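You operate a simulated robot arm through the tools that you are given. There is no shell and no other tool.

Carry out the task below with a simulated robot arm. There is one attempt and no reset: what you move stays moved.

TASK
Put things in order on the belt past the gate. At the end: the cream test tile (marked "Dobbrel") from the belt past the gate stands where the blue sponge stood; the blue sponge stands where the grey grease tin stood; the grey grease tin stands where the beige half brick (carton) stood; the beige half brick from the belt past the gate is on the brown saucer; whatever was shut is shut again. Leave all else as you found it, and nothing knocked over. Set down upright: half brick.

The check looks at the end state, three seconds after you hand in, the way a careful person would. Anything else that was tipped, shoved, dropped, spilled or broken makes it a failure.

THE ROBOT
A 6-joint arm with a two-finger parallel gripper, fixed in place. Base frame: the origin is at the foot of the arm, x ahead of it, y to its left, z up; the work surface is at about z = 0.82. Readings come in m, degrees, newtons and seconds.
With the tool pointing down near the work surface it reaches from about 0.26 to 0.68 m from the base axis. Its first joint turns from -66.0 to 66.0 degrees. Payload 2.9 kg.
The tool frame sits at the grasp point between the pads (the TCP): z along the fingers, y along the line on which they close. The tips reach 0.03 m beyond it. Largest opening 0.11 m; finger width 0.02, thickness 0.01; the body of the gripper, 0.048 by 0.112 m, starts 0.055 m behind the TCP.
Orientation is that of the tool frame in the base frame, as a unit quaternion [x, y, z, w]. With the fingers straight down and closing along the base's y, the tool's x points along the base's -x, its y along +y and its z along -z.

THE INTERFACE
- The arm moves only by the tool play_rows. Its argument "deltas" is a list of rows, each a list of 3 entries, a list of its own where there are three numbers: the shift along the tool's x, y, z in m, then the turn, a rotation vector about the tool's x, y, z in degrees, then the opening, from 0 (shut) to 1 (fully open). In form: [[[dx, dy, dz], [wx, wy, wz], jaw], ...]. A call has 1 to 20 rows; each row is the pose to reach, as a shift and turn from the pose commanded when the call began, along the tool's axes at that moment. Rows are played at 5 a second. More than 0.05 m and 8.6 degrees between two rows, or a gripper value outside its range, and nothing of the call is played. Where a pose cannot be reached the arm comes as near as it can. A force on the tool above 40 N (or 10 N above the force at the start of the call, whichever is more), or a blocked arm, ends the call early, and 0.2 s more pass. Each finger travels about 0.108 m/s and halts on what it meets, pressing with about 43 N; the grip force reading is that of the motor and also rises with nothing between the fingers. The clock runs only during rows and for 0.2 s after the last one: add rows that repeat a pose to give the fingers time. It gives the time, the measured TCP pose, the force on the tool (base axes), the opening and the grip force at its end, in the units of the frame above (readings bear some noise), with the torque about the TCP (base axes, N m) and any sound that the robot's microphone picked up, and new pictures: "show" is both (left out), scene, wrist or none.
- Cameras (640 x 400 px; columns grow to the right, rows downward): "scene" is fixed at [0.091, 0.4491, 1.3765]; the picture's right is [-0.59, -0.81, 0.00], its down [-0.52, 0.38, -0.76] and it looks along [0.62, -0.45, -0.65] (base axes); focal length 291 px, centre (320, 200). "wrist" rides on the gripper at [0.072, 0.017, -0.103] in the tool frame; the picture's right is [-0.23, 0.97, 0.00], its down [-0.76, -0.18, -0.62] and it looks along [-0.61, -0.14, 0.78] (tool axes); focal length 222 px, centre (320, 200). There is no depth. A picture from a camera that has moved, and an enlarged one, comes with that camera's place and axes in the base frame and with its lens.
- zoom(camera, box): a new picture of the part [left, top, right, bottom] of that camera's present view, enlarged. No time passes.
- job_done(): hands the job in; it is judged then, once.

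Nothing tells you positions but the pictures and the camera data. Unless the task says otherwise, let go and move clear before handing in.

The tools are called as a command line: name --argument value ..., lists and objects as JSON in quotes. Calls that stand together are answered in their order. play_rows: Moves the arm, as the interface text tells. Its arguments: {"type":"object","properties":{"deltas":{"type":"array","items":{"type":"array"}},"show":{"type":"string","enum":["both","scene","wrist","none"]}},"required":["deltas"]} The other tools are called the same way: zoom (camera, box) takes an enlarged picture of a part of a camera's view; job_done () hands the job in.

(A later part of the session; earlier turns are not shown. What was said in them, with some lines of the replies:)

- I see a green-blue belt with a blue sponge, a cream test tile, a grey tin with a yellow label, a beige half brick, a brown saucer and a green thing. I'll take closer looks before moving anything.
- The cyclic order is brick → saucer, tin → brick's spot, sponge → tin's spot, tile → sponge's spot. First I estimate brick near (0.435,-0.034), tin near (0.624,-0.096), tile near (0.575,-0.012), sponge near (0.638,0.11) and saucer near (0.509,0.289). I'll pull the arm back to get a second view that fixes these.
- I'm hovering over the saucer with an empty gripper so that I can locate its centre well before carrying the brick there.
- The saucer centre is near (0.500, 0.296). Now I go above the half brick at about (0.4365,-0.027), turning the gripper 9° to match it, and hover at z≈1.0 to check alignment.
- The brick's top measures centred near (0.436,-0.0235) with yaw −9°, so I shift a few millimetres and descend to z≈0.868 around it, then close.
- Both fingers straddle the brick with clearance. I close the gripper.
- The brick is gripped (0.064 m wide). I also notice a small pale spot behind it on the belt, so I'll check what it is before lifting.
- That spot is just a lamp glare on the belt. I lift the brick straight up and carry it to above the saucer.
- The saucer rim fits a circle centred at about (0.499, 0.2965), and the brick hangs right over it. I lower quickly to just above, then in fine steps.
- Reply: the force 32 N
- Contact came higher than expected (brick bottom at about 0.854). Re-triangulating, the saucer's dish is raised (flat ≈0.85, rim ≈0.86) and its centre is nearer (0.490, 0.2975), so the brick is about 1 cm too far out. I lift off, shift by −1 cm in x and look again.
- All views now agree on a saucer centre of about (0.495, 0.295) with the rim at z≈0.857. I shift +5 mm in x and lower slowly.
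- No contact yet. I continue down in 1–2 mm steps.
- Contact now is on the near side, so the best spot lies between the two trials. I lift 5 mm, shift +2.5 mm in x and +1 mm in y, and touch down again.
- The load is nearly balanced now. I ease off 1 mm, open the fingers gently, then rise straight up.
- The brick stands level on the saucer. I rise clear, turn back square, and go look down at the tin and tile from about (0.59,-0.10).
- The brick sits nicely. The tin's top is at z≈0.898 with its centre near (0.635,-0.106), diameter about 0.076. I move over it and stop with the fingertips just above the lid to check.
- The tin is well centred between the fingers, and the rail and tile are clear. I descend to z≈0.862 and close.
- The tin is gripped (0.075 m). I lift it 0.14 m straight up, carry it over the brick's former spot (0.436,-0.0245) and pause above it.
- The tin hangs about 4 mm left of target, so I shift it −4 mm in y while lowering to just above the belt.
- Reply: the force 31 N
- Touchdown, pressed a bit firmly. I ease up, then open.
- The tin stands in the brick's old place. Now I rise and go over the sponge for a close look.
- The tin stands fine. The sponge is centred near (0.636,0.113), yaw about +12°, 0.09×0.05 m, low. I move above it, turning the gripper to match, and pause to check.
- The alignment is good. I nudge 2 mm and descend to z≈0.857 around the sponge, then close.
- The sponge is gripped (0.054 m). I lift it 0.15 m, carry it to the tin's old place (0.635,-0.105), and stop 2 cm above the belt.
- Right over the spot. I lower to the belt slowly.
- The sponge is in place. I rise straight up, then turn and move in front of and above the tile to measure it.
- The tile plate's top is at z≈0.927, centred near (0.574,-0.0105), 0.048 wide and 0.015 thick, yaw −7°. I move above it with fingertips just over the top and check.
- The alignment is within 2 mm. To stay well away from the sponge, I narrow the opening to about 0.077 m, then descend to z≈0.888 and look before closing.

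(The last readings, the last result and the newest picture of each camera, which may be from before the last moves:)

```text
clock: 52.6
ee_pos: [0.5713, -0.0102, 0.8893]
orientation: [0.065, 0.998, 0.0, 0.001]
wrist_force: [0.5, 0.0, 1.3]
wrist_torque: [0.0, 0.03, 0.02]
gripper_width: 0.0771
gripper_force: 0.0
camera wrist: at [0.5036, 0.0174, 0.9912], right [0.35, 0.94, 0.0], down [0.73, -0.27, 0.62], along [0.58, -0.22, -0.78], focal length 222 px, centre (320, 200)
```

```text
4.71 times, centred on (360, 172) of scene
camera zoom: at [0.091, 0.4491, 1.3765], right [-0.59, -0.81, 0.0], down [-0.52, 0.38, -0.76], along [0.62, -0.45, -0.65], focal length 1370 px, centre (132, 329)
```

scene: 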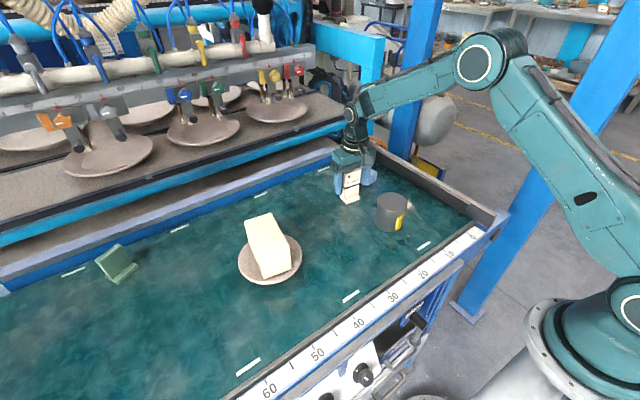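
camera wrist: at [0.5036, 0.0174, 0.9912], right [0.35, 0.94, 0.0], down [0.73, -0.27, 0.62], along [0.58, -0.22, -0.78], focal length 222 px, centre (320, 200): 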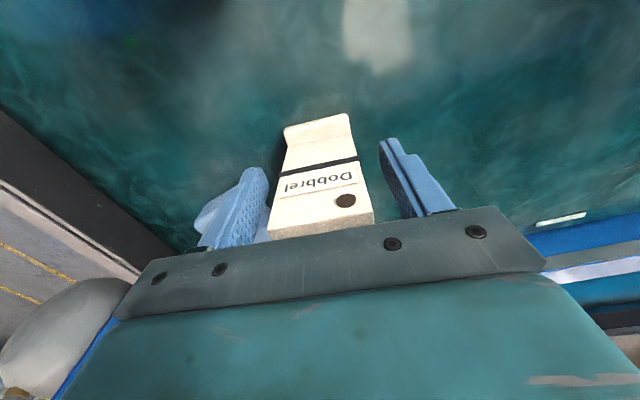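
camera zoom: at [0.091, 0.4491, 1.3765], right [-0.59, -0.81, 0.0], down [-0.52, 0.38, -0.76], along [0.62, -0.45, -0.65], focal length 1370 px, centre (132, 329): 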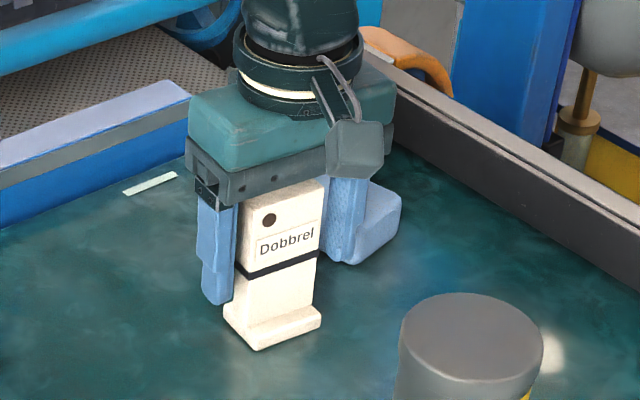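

The plate is centred between the pads (about 1.4 cm gap each side). I close slowly to avoid knocking it.

play_rows --deltas '[[[0, 0, 0], [0, 0, 0], 0.62], [[0, 0, 0], [0, 0, 0], 0.56], [[0, 0, 0], [0, 0, 0], 0.52], [[0, 0, 0], [0, 0, 0], 0.49], [[0, 0, 0], [0, 0, 0], 0.46], [[0, 0, 0], [0, 0, 0], 0.44], [[0, 0, 0], [0, 0, 0], 0.41], [[0, 0, 0], [0, 0, 0], 0.35], [[0, 0, 0], [0, 0, 0], 0.3], [[0, 0, 0], [0, 0, 0], 0.3]]'

zoom --camera "scene" --box '[310, 130, 410, 215]'

```text
clock: 54.8
ee_pos: [0.5716, -0.01, 0.8891]
orientation: [0.065, 0.998, 0.0, 0.0]
wrist_force: [0.1, 0.7, 0.7]
wrist_torque: [0.03, 0.0, 0.0]
gripper_width: 0.0496
gripper_force: 43.4
camera wrist: at [0.5036, 0.0174, 0.9915], right [0.35, 0.94, 0.0], down [0.73, -0.27, 0.62], along [0.58, -0.22, -0.78], focal length 222 px, centre (320, 200)
```

scene: 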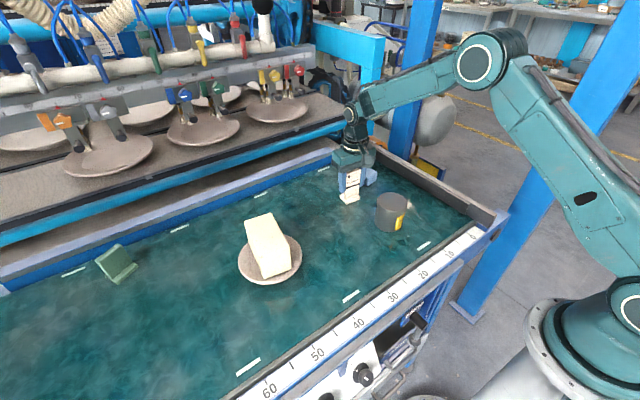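
wrist: 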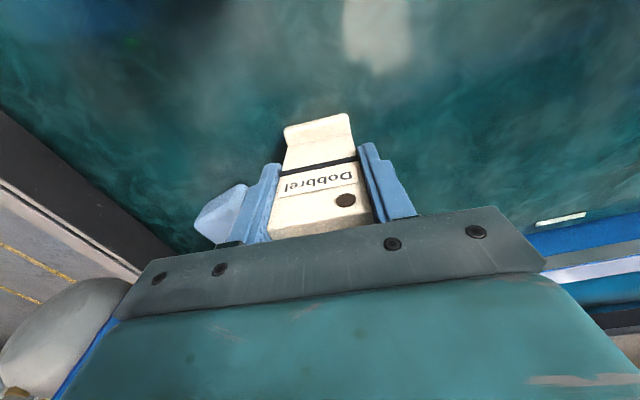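

```text
4.71 times, centred on (360, 172) of scene
camera zoom: at [0.091, 0.4491, 1.3765], right [-0.59, -0.81, 0.0], down [-0.52, 0.38, -0.76], along [0.62, -0.45, -0.65], focal length 1370 px, centre (132, 329)
```

zoom: 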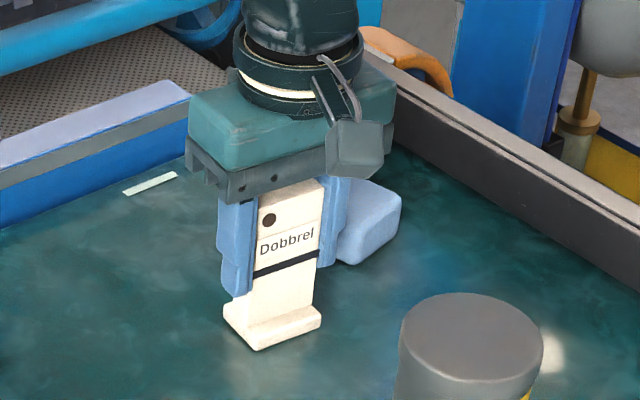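

The tile is held firmly. I lift it 8 cm, carry it to the sponge's old place, and stop about 2 cm above the belt.

play_rows --deltas '[[[0, 0, -0.01], [0, 0, 0], 0.3], [[0, 0, -0.03], [0, 0, 0], 0.3], [[0, 0, -0.06], [0, 0, 0], 0.3], [[0, 0, -0.08], [0, 0, 0], 0.3], [[-0.0117, 0.0329, -0.08], [0, 0, 0], 0.3], [[-0.0235, 0.0659, -0.08], [0, 0, 0], 0.3], [[-0.0352, 0.0988, -0.08], [0, 0, 0], 0.3], [[-0.043, 0.12, -0.08], [0, 0, 0], 0.3], [[-0.0469, 0.1317, -0.08], [0, 0, 0], 0.3], [[-0.0469, 0.1317, -0.08], [0, 0, 0], 0.3], [[-0.0469, 0.1317, -0.05], [0, 0, 0], 0.3], [[-0.0469, 0.1317, -0.025], [0, 0, 0], 0.3], [[-0.0469, 0.1317, -0.015], [0, 0, 0], 0.3], [[-0.0469, 0.1317, -0.015], [0, 0, 0], 0.3]]'

zoom --camera "scene" --box '[250, 110, 400, 230]'

```text
clock: 57.8
ee_pos: [0.6357, 0.1136, 0.903]
orientation: [0.064, 0.998, 0.0, 0.0]
wrist_force: [0.0, -0.5, -1.3]
wrist_torque: [-0.02, 0.02, 0.01]
gripper_width: 0.0497
gripper_force: 43.0
camera wrist: at [0.5673, 0.1404, 1.0062], right [0.35, 0.94, 0.0], down [0.73, -0.27, 0.62], along [0.58, -0.22, -0.78], focal length 222 px, centre (320, 200)
```

scene: 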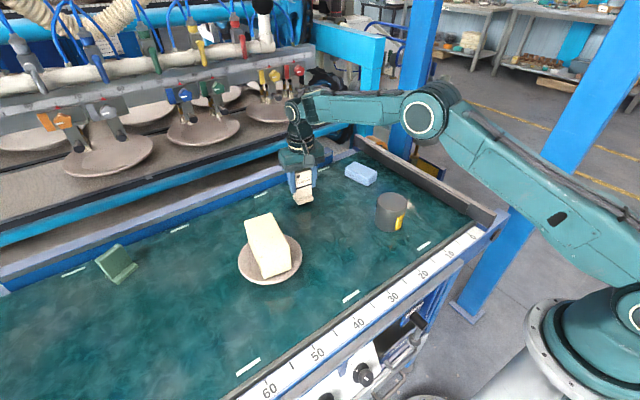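
wrist: 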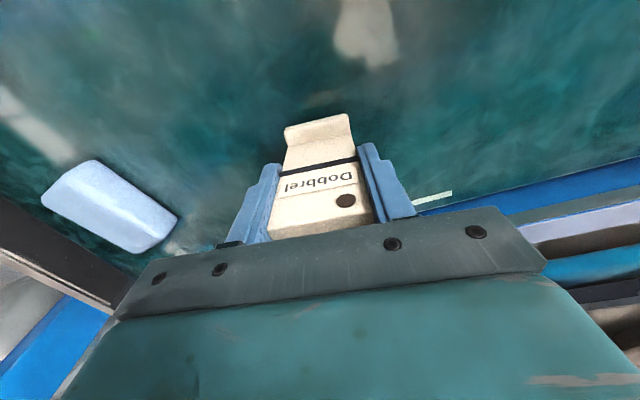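

```text
3.33 times, centred on (325, 170) of scene
camera zoom: at [0.091, 0.4491, 1.3765], right [-0.59, -0.81, 0.0], down [-0.52, 0.38, -0.76], along [0.62, -0.45, -0.65], focal length 970 px, centre (303, 300)
```

zoom: 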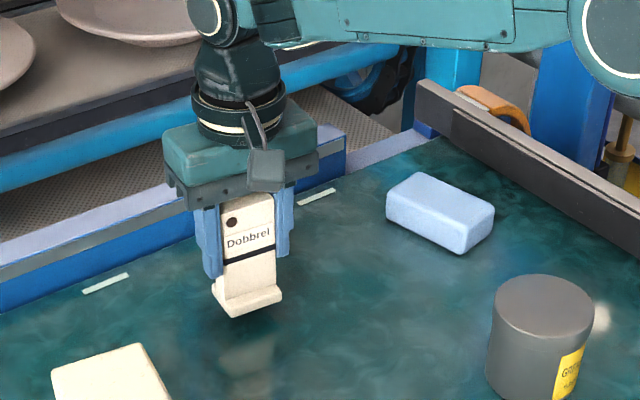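

Well positioned. I lower gently toward the belt.

play_rows --deltas '[[[0, 0, 0.006], [0, 0, 0], 0.3], [[0, 0, 0.011], [0, 0, 0], 0.3], [[0, 0, 0.0135], [0, 0, 0], 0.3], [[0, 0, 0.0145], [0, 0, 0], 0.3], [[0, 0, 0.0145], [0, 0, 0], 0.3]]' --show "none"

```text
clock: 59.0
ee_pos: [0.6351, 0.1146, 0.8913]
orientation: [0.065, 0.998, 0.0, -0.001]
wrist_force: [0.2, 0.2, -0.8]
wrist_torque: [-0.03, 0.0, -0.01]
gripper_width: 0.0497
gripper_force: 43.2
```

play_rows --deltas '[[[0, 0, 0.0005], [0, 0, 0], 0.3], [[0, 0, 0.001], [0, 0, 0], 0.3], [[0, 0, 0.001], [0, 0, 0], 0.3]]' --show "none"

```text
clock: 59.8
ee_pos: [0.6354, 0.1136, 0.8893]
orientation: [0.064, 0.998, 0.0, 0.0]
wrist_force: [0.0, 0.6, -1.6]
wrist_torque: [0.04, -0.01, 0.02]
gripper_width: 0.0498
gripper_force: 42.8
```

play_rows --deltas '[[[0, 0, 0.0005], [0, 0, 0], 0.3], [[0, 0, 0.001], [0, 0, 0], 0.3], [[0, 0, 0.001], [0, 0, 0], 0.3]]' --show "none"

```text
clock: 60.6
ee_pos: [0.6355, 0.1129, 0.8892]
orientation: [0.064, 0.998, 0.001, -0.001]
wrist_force: [-0.5, -0.1, 1.3]
wrist_torque: [-0.03, 0.03, -0.01]
gripper_width: 0.0493
gripper_force: 43.1
```

The foot has touched the belt. I release slowly.

play_rows --deltas '[[[0, 0, 0.0003], [0, 0, 0], 0.3], [[0, 0, 0.0003], [0, 0, 0], 0.45], [[0, 0, 0.0003], [0, 0, 0], 0.49], [[0, 0, 0.0003], [0, 0, 0], 0.53], [[0, 0, 0.0003], [0, 0, 0], 0.6], [[0, 0, 0.0003], [0, 0, 0], 0.7], [[0, 0, 0.0003], [0, 0, 0], 0.8], [[0, 0, 0.0003], [0, 0, 0], 0.8]]'

zoom --camera "scene" --box '[250, 110, 400, 230]'

```text
clock: 62.4
ee_pos: [0.6362, 0.114, 0.888]
orientation: [0.065, 0.998, 0.0, 0.0]
wrist_force: [0.0, 0.0, -0.5]
wrist_torque: [-0.03, 0.02, 0.0]
gripper_width: 0.0882
gripper_force: 0.1
camera wrist: at [0.5673, 0.141, 0.991], right [0.35, 0.94, 0.0], down [0.73, -0.27, 0.62], along [0.58, -0.22, -0.78], focal length 222 px, centre (320, 200)
```

scene: 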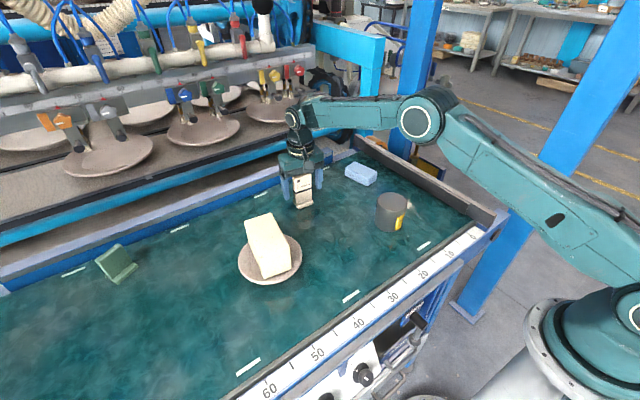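
wrist: 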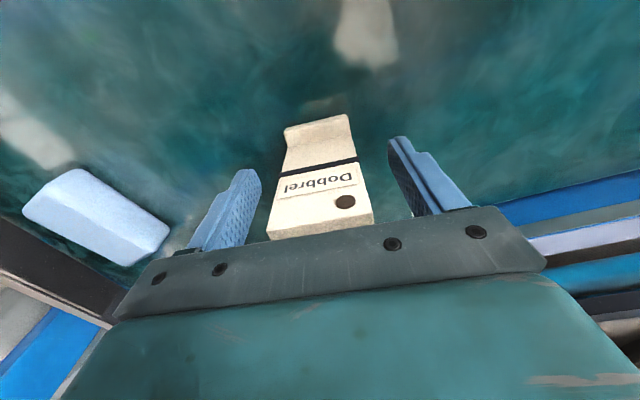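

```text
3.33 times, centred on (325, 170) of scene
camera zoom: at [0.091, 0.4491, 1.3765], right [-0.59, -0.81, 0.0], down [-0.52, 0.38, -0.76], along [0.62, -0.45, -0.65], focal length 970 px, centre (303, 300)
```

zoom: 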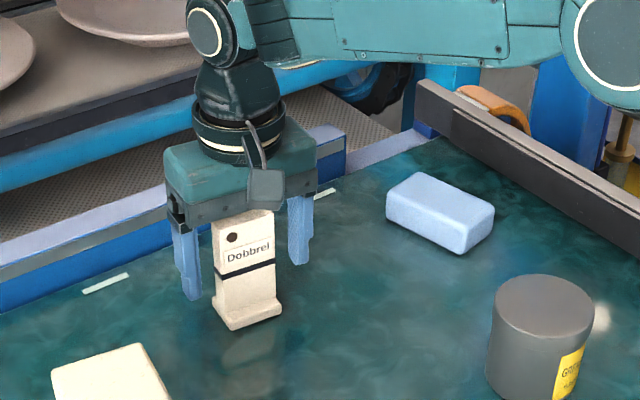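

The tile stands free. I rise straight up clear of it, pull the arm back, and inspect everything.

play_rows --deltas '[[[0, 0, -0.02], [0, 0, 0], 0.8], [[0, 0, -0.05], [0, 0, 0], 0.8], [[0, 0, -0.09], [0, 0, 0], 0.8], [[0, 0, -0.13], [0, 0, 0], 1], [[0, 0, -0.17], [0, 0, 0], 1], [[0, 0, -0.21], [0, 0, 0], 1], [[0.03, -0.02, -0.23], [0, 0, -2], 1], [[0.06, -0.04, -0.23], [0, 0, -4], 1], [[0.09, -0.06, -0.23], [0, 0, -6], 1], [[0.12, -0.08, -0.23], [0, 0, -7.4], 1], [[0.15, -0.1, -0.23], [0, 0, -7.4], 1], [[0.18, -0.115, -0.23], [0, 0, -7.4], 1], [[0.18, -0.115, -0.23], [0, 0, -7.4], 1]]'

zoom --camera "scene" --box '[270, 140, 430, 250]'

zoom --camera "scene" --box '[220, 180, 330, 300]'

zoom --camera "wrist" --box '[200, 0, 440, 220]'

```text
clock: 65.2
ee_pos: [0.4429, 0.0217, 1.1193]
orientation: [0.0, 1.0, 0.001, 0.0]
wrist_force: [-0.3, 0.5, 0.2]
wrist_torque: [0.02, -0.01, 0.01]
gripper_width: 0.1098
gripper_force: 0.2
out of reach, approached as far as the arm can: row 6
camera wrist: at [0.3706, 0.0399, 1.2229], right [0.23, 0.97, 0.0], down [0.76, -0.18, 0.62], along [0.61, -0.14, -0.78], focal length 222 px, centre (320, 200)
```

scene: 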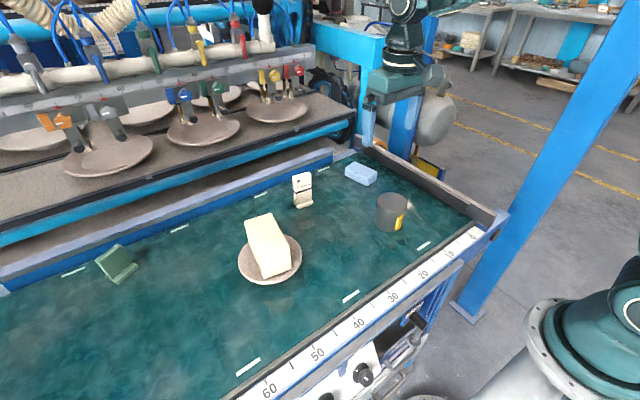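
wrist: 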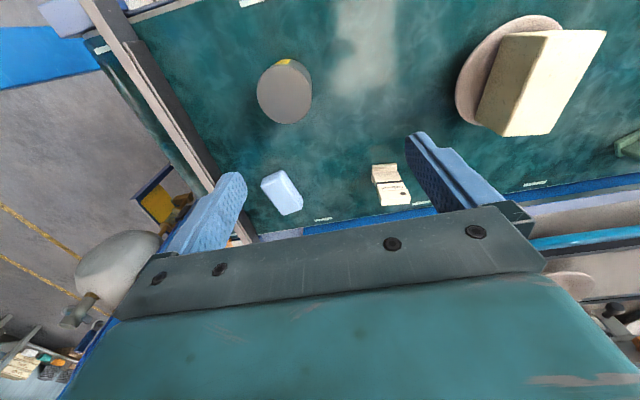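

```text
3.64 times, centred on (350, 195) of scene
camera zoom: at [0.091, 0.4491, 1.3765], right [-0.59, -0.81, 0.0], down [-0.52, 0.38, -0.76], along [0.62, -0.45, -0.65], focal length 1058 px, centre (211, 218)
```

zoom: 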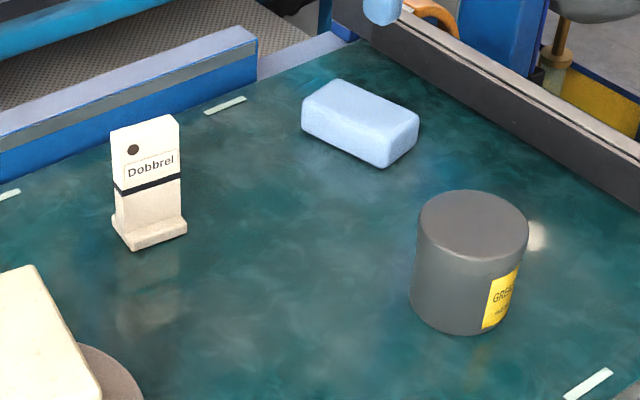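

```text
3.33 times, centred on (275, 240) of scene
camera zoom: at [0.091, 0.4491, 1.3765], right [-0.59, -0.81, 0.0], down [-0.52, 0.38, -0.76], along [0.62, -0.45, -0.65], focal length 970 px, centre (470, 67)
```

zoom: 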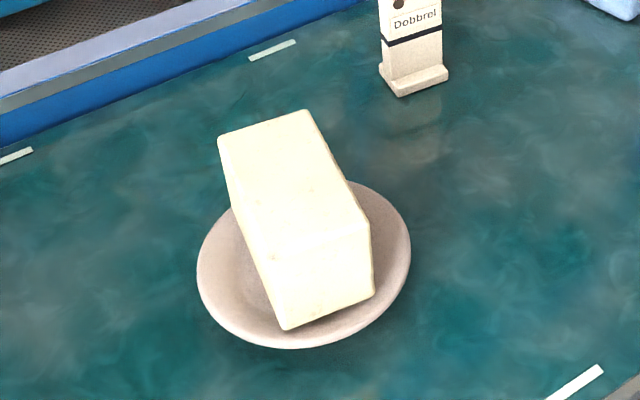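

```text
1.82 times, centred on (320, 110) of wrist
camera zoom: at [0.3706, 0.0399, 1.2229], right [0.23, 0.97, 0.0], down [0.76, -0.18, 0.62], along [0.61, -0.14, -0.78], focal length 404 px, centre (320, 364)
```

zoom: 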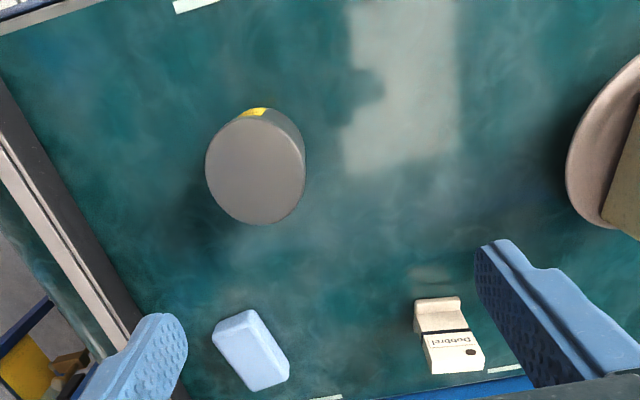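

Everything checks out: the tile stands where the sponge was, the sponge lies where the tin was, and the tin stands where the brick was. The brick sits upright on the unmoved saucer, the green stand is untouched, and the arm is clear. I'm handing in.

job_done

```text
The job is handed in.
```

I made all four moves and handed the job in. I haven't seen a verdict from the check.

The last pictures showed:

- **Half brick:** it sits upright on the brown saucer, looks level, and the saucer hasn't moved.
- **Grease tin:** it stands where the half brick was, within about 4 mm.
- **Blue sponge:** it lies where the tin was, within a few millimetres.
- **Test tile ("Dobbrel"):** it stands where the sponge was, within a few millimetres.

Nothing was knocked over. The green stand at the left end of the belt looks untouched. I saw nothing on the belt that had been shut, so there was nothing to close again.

Two set-downs were rougher than planned. The brick first met the saucer about 1 cm off centre and pressed it with about 32 N, so I lifted it and set it down again. The tin pressed the belt with about 31 N before I eased off. I saw no damage or shifting from either.

The gripper is open and the arm is clear of everything.
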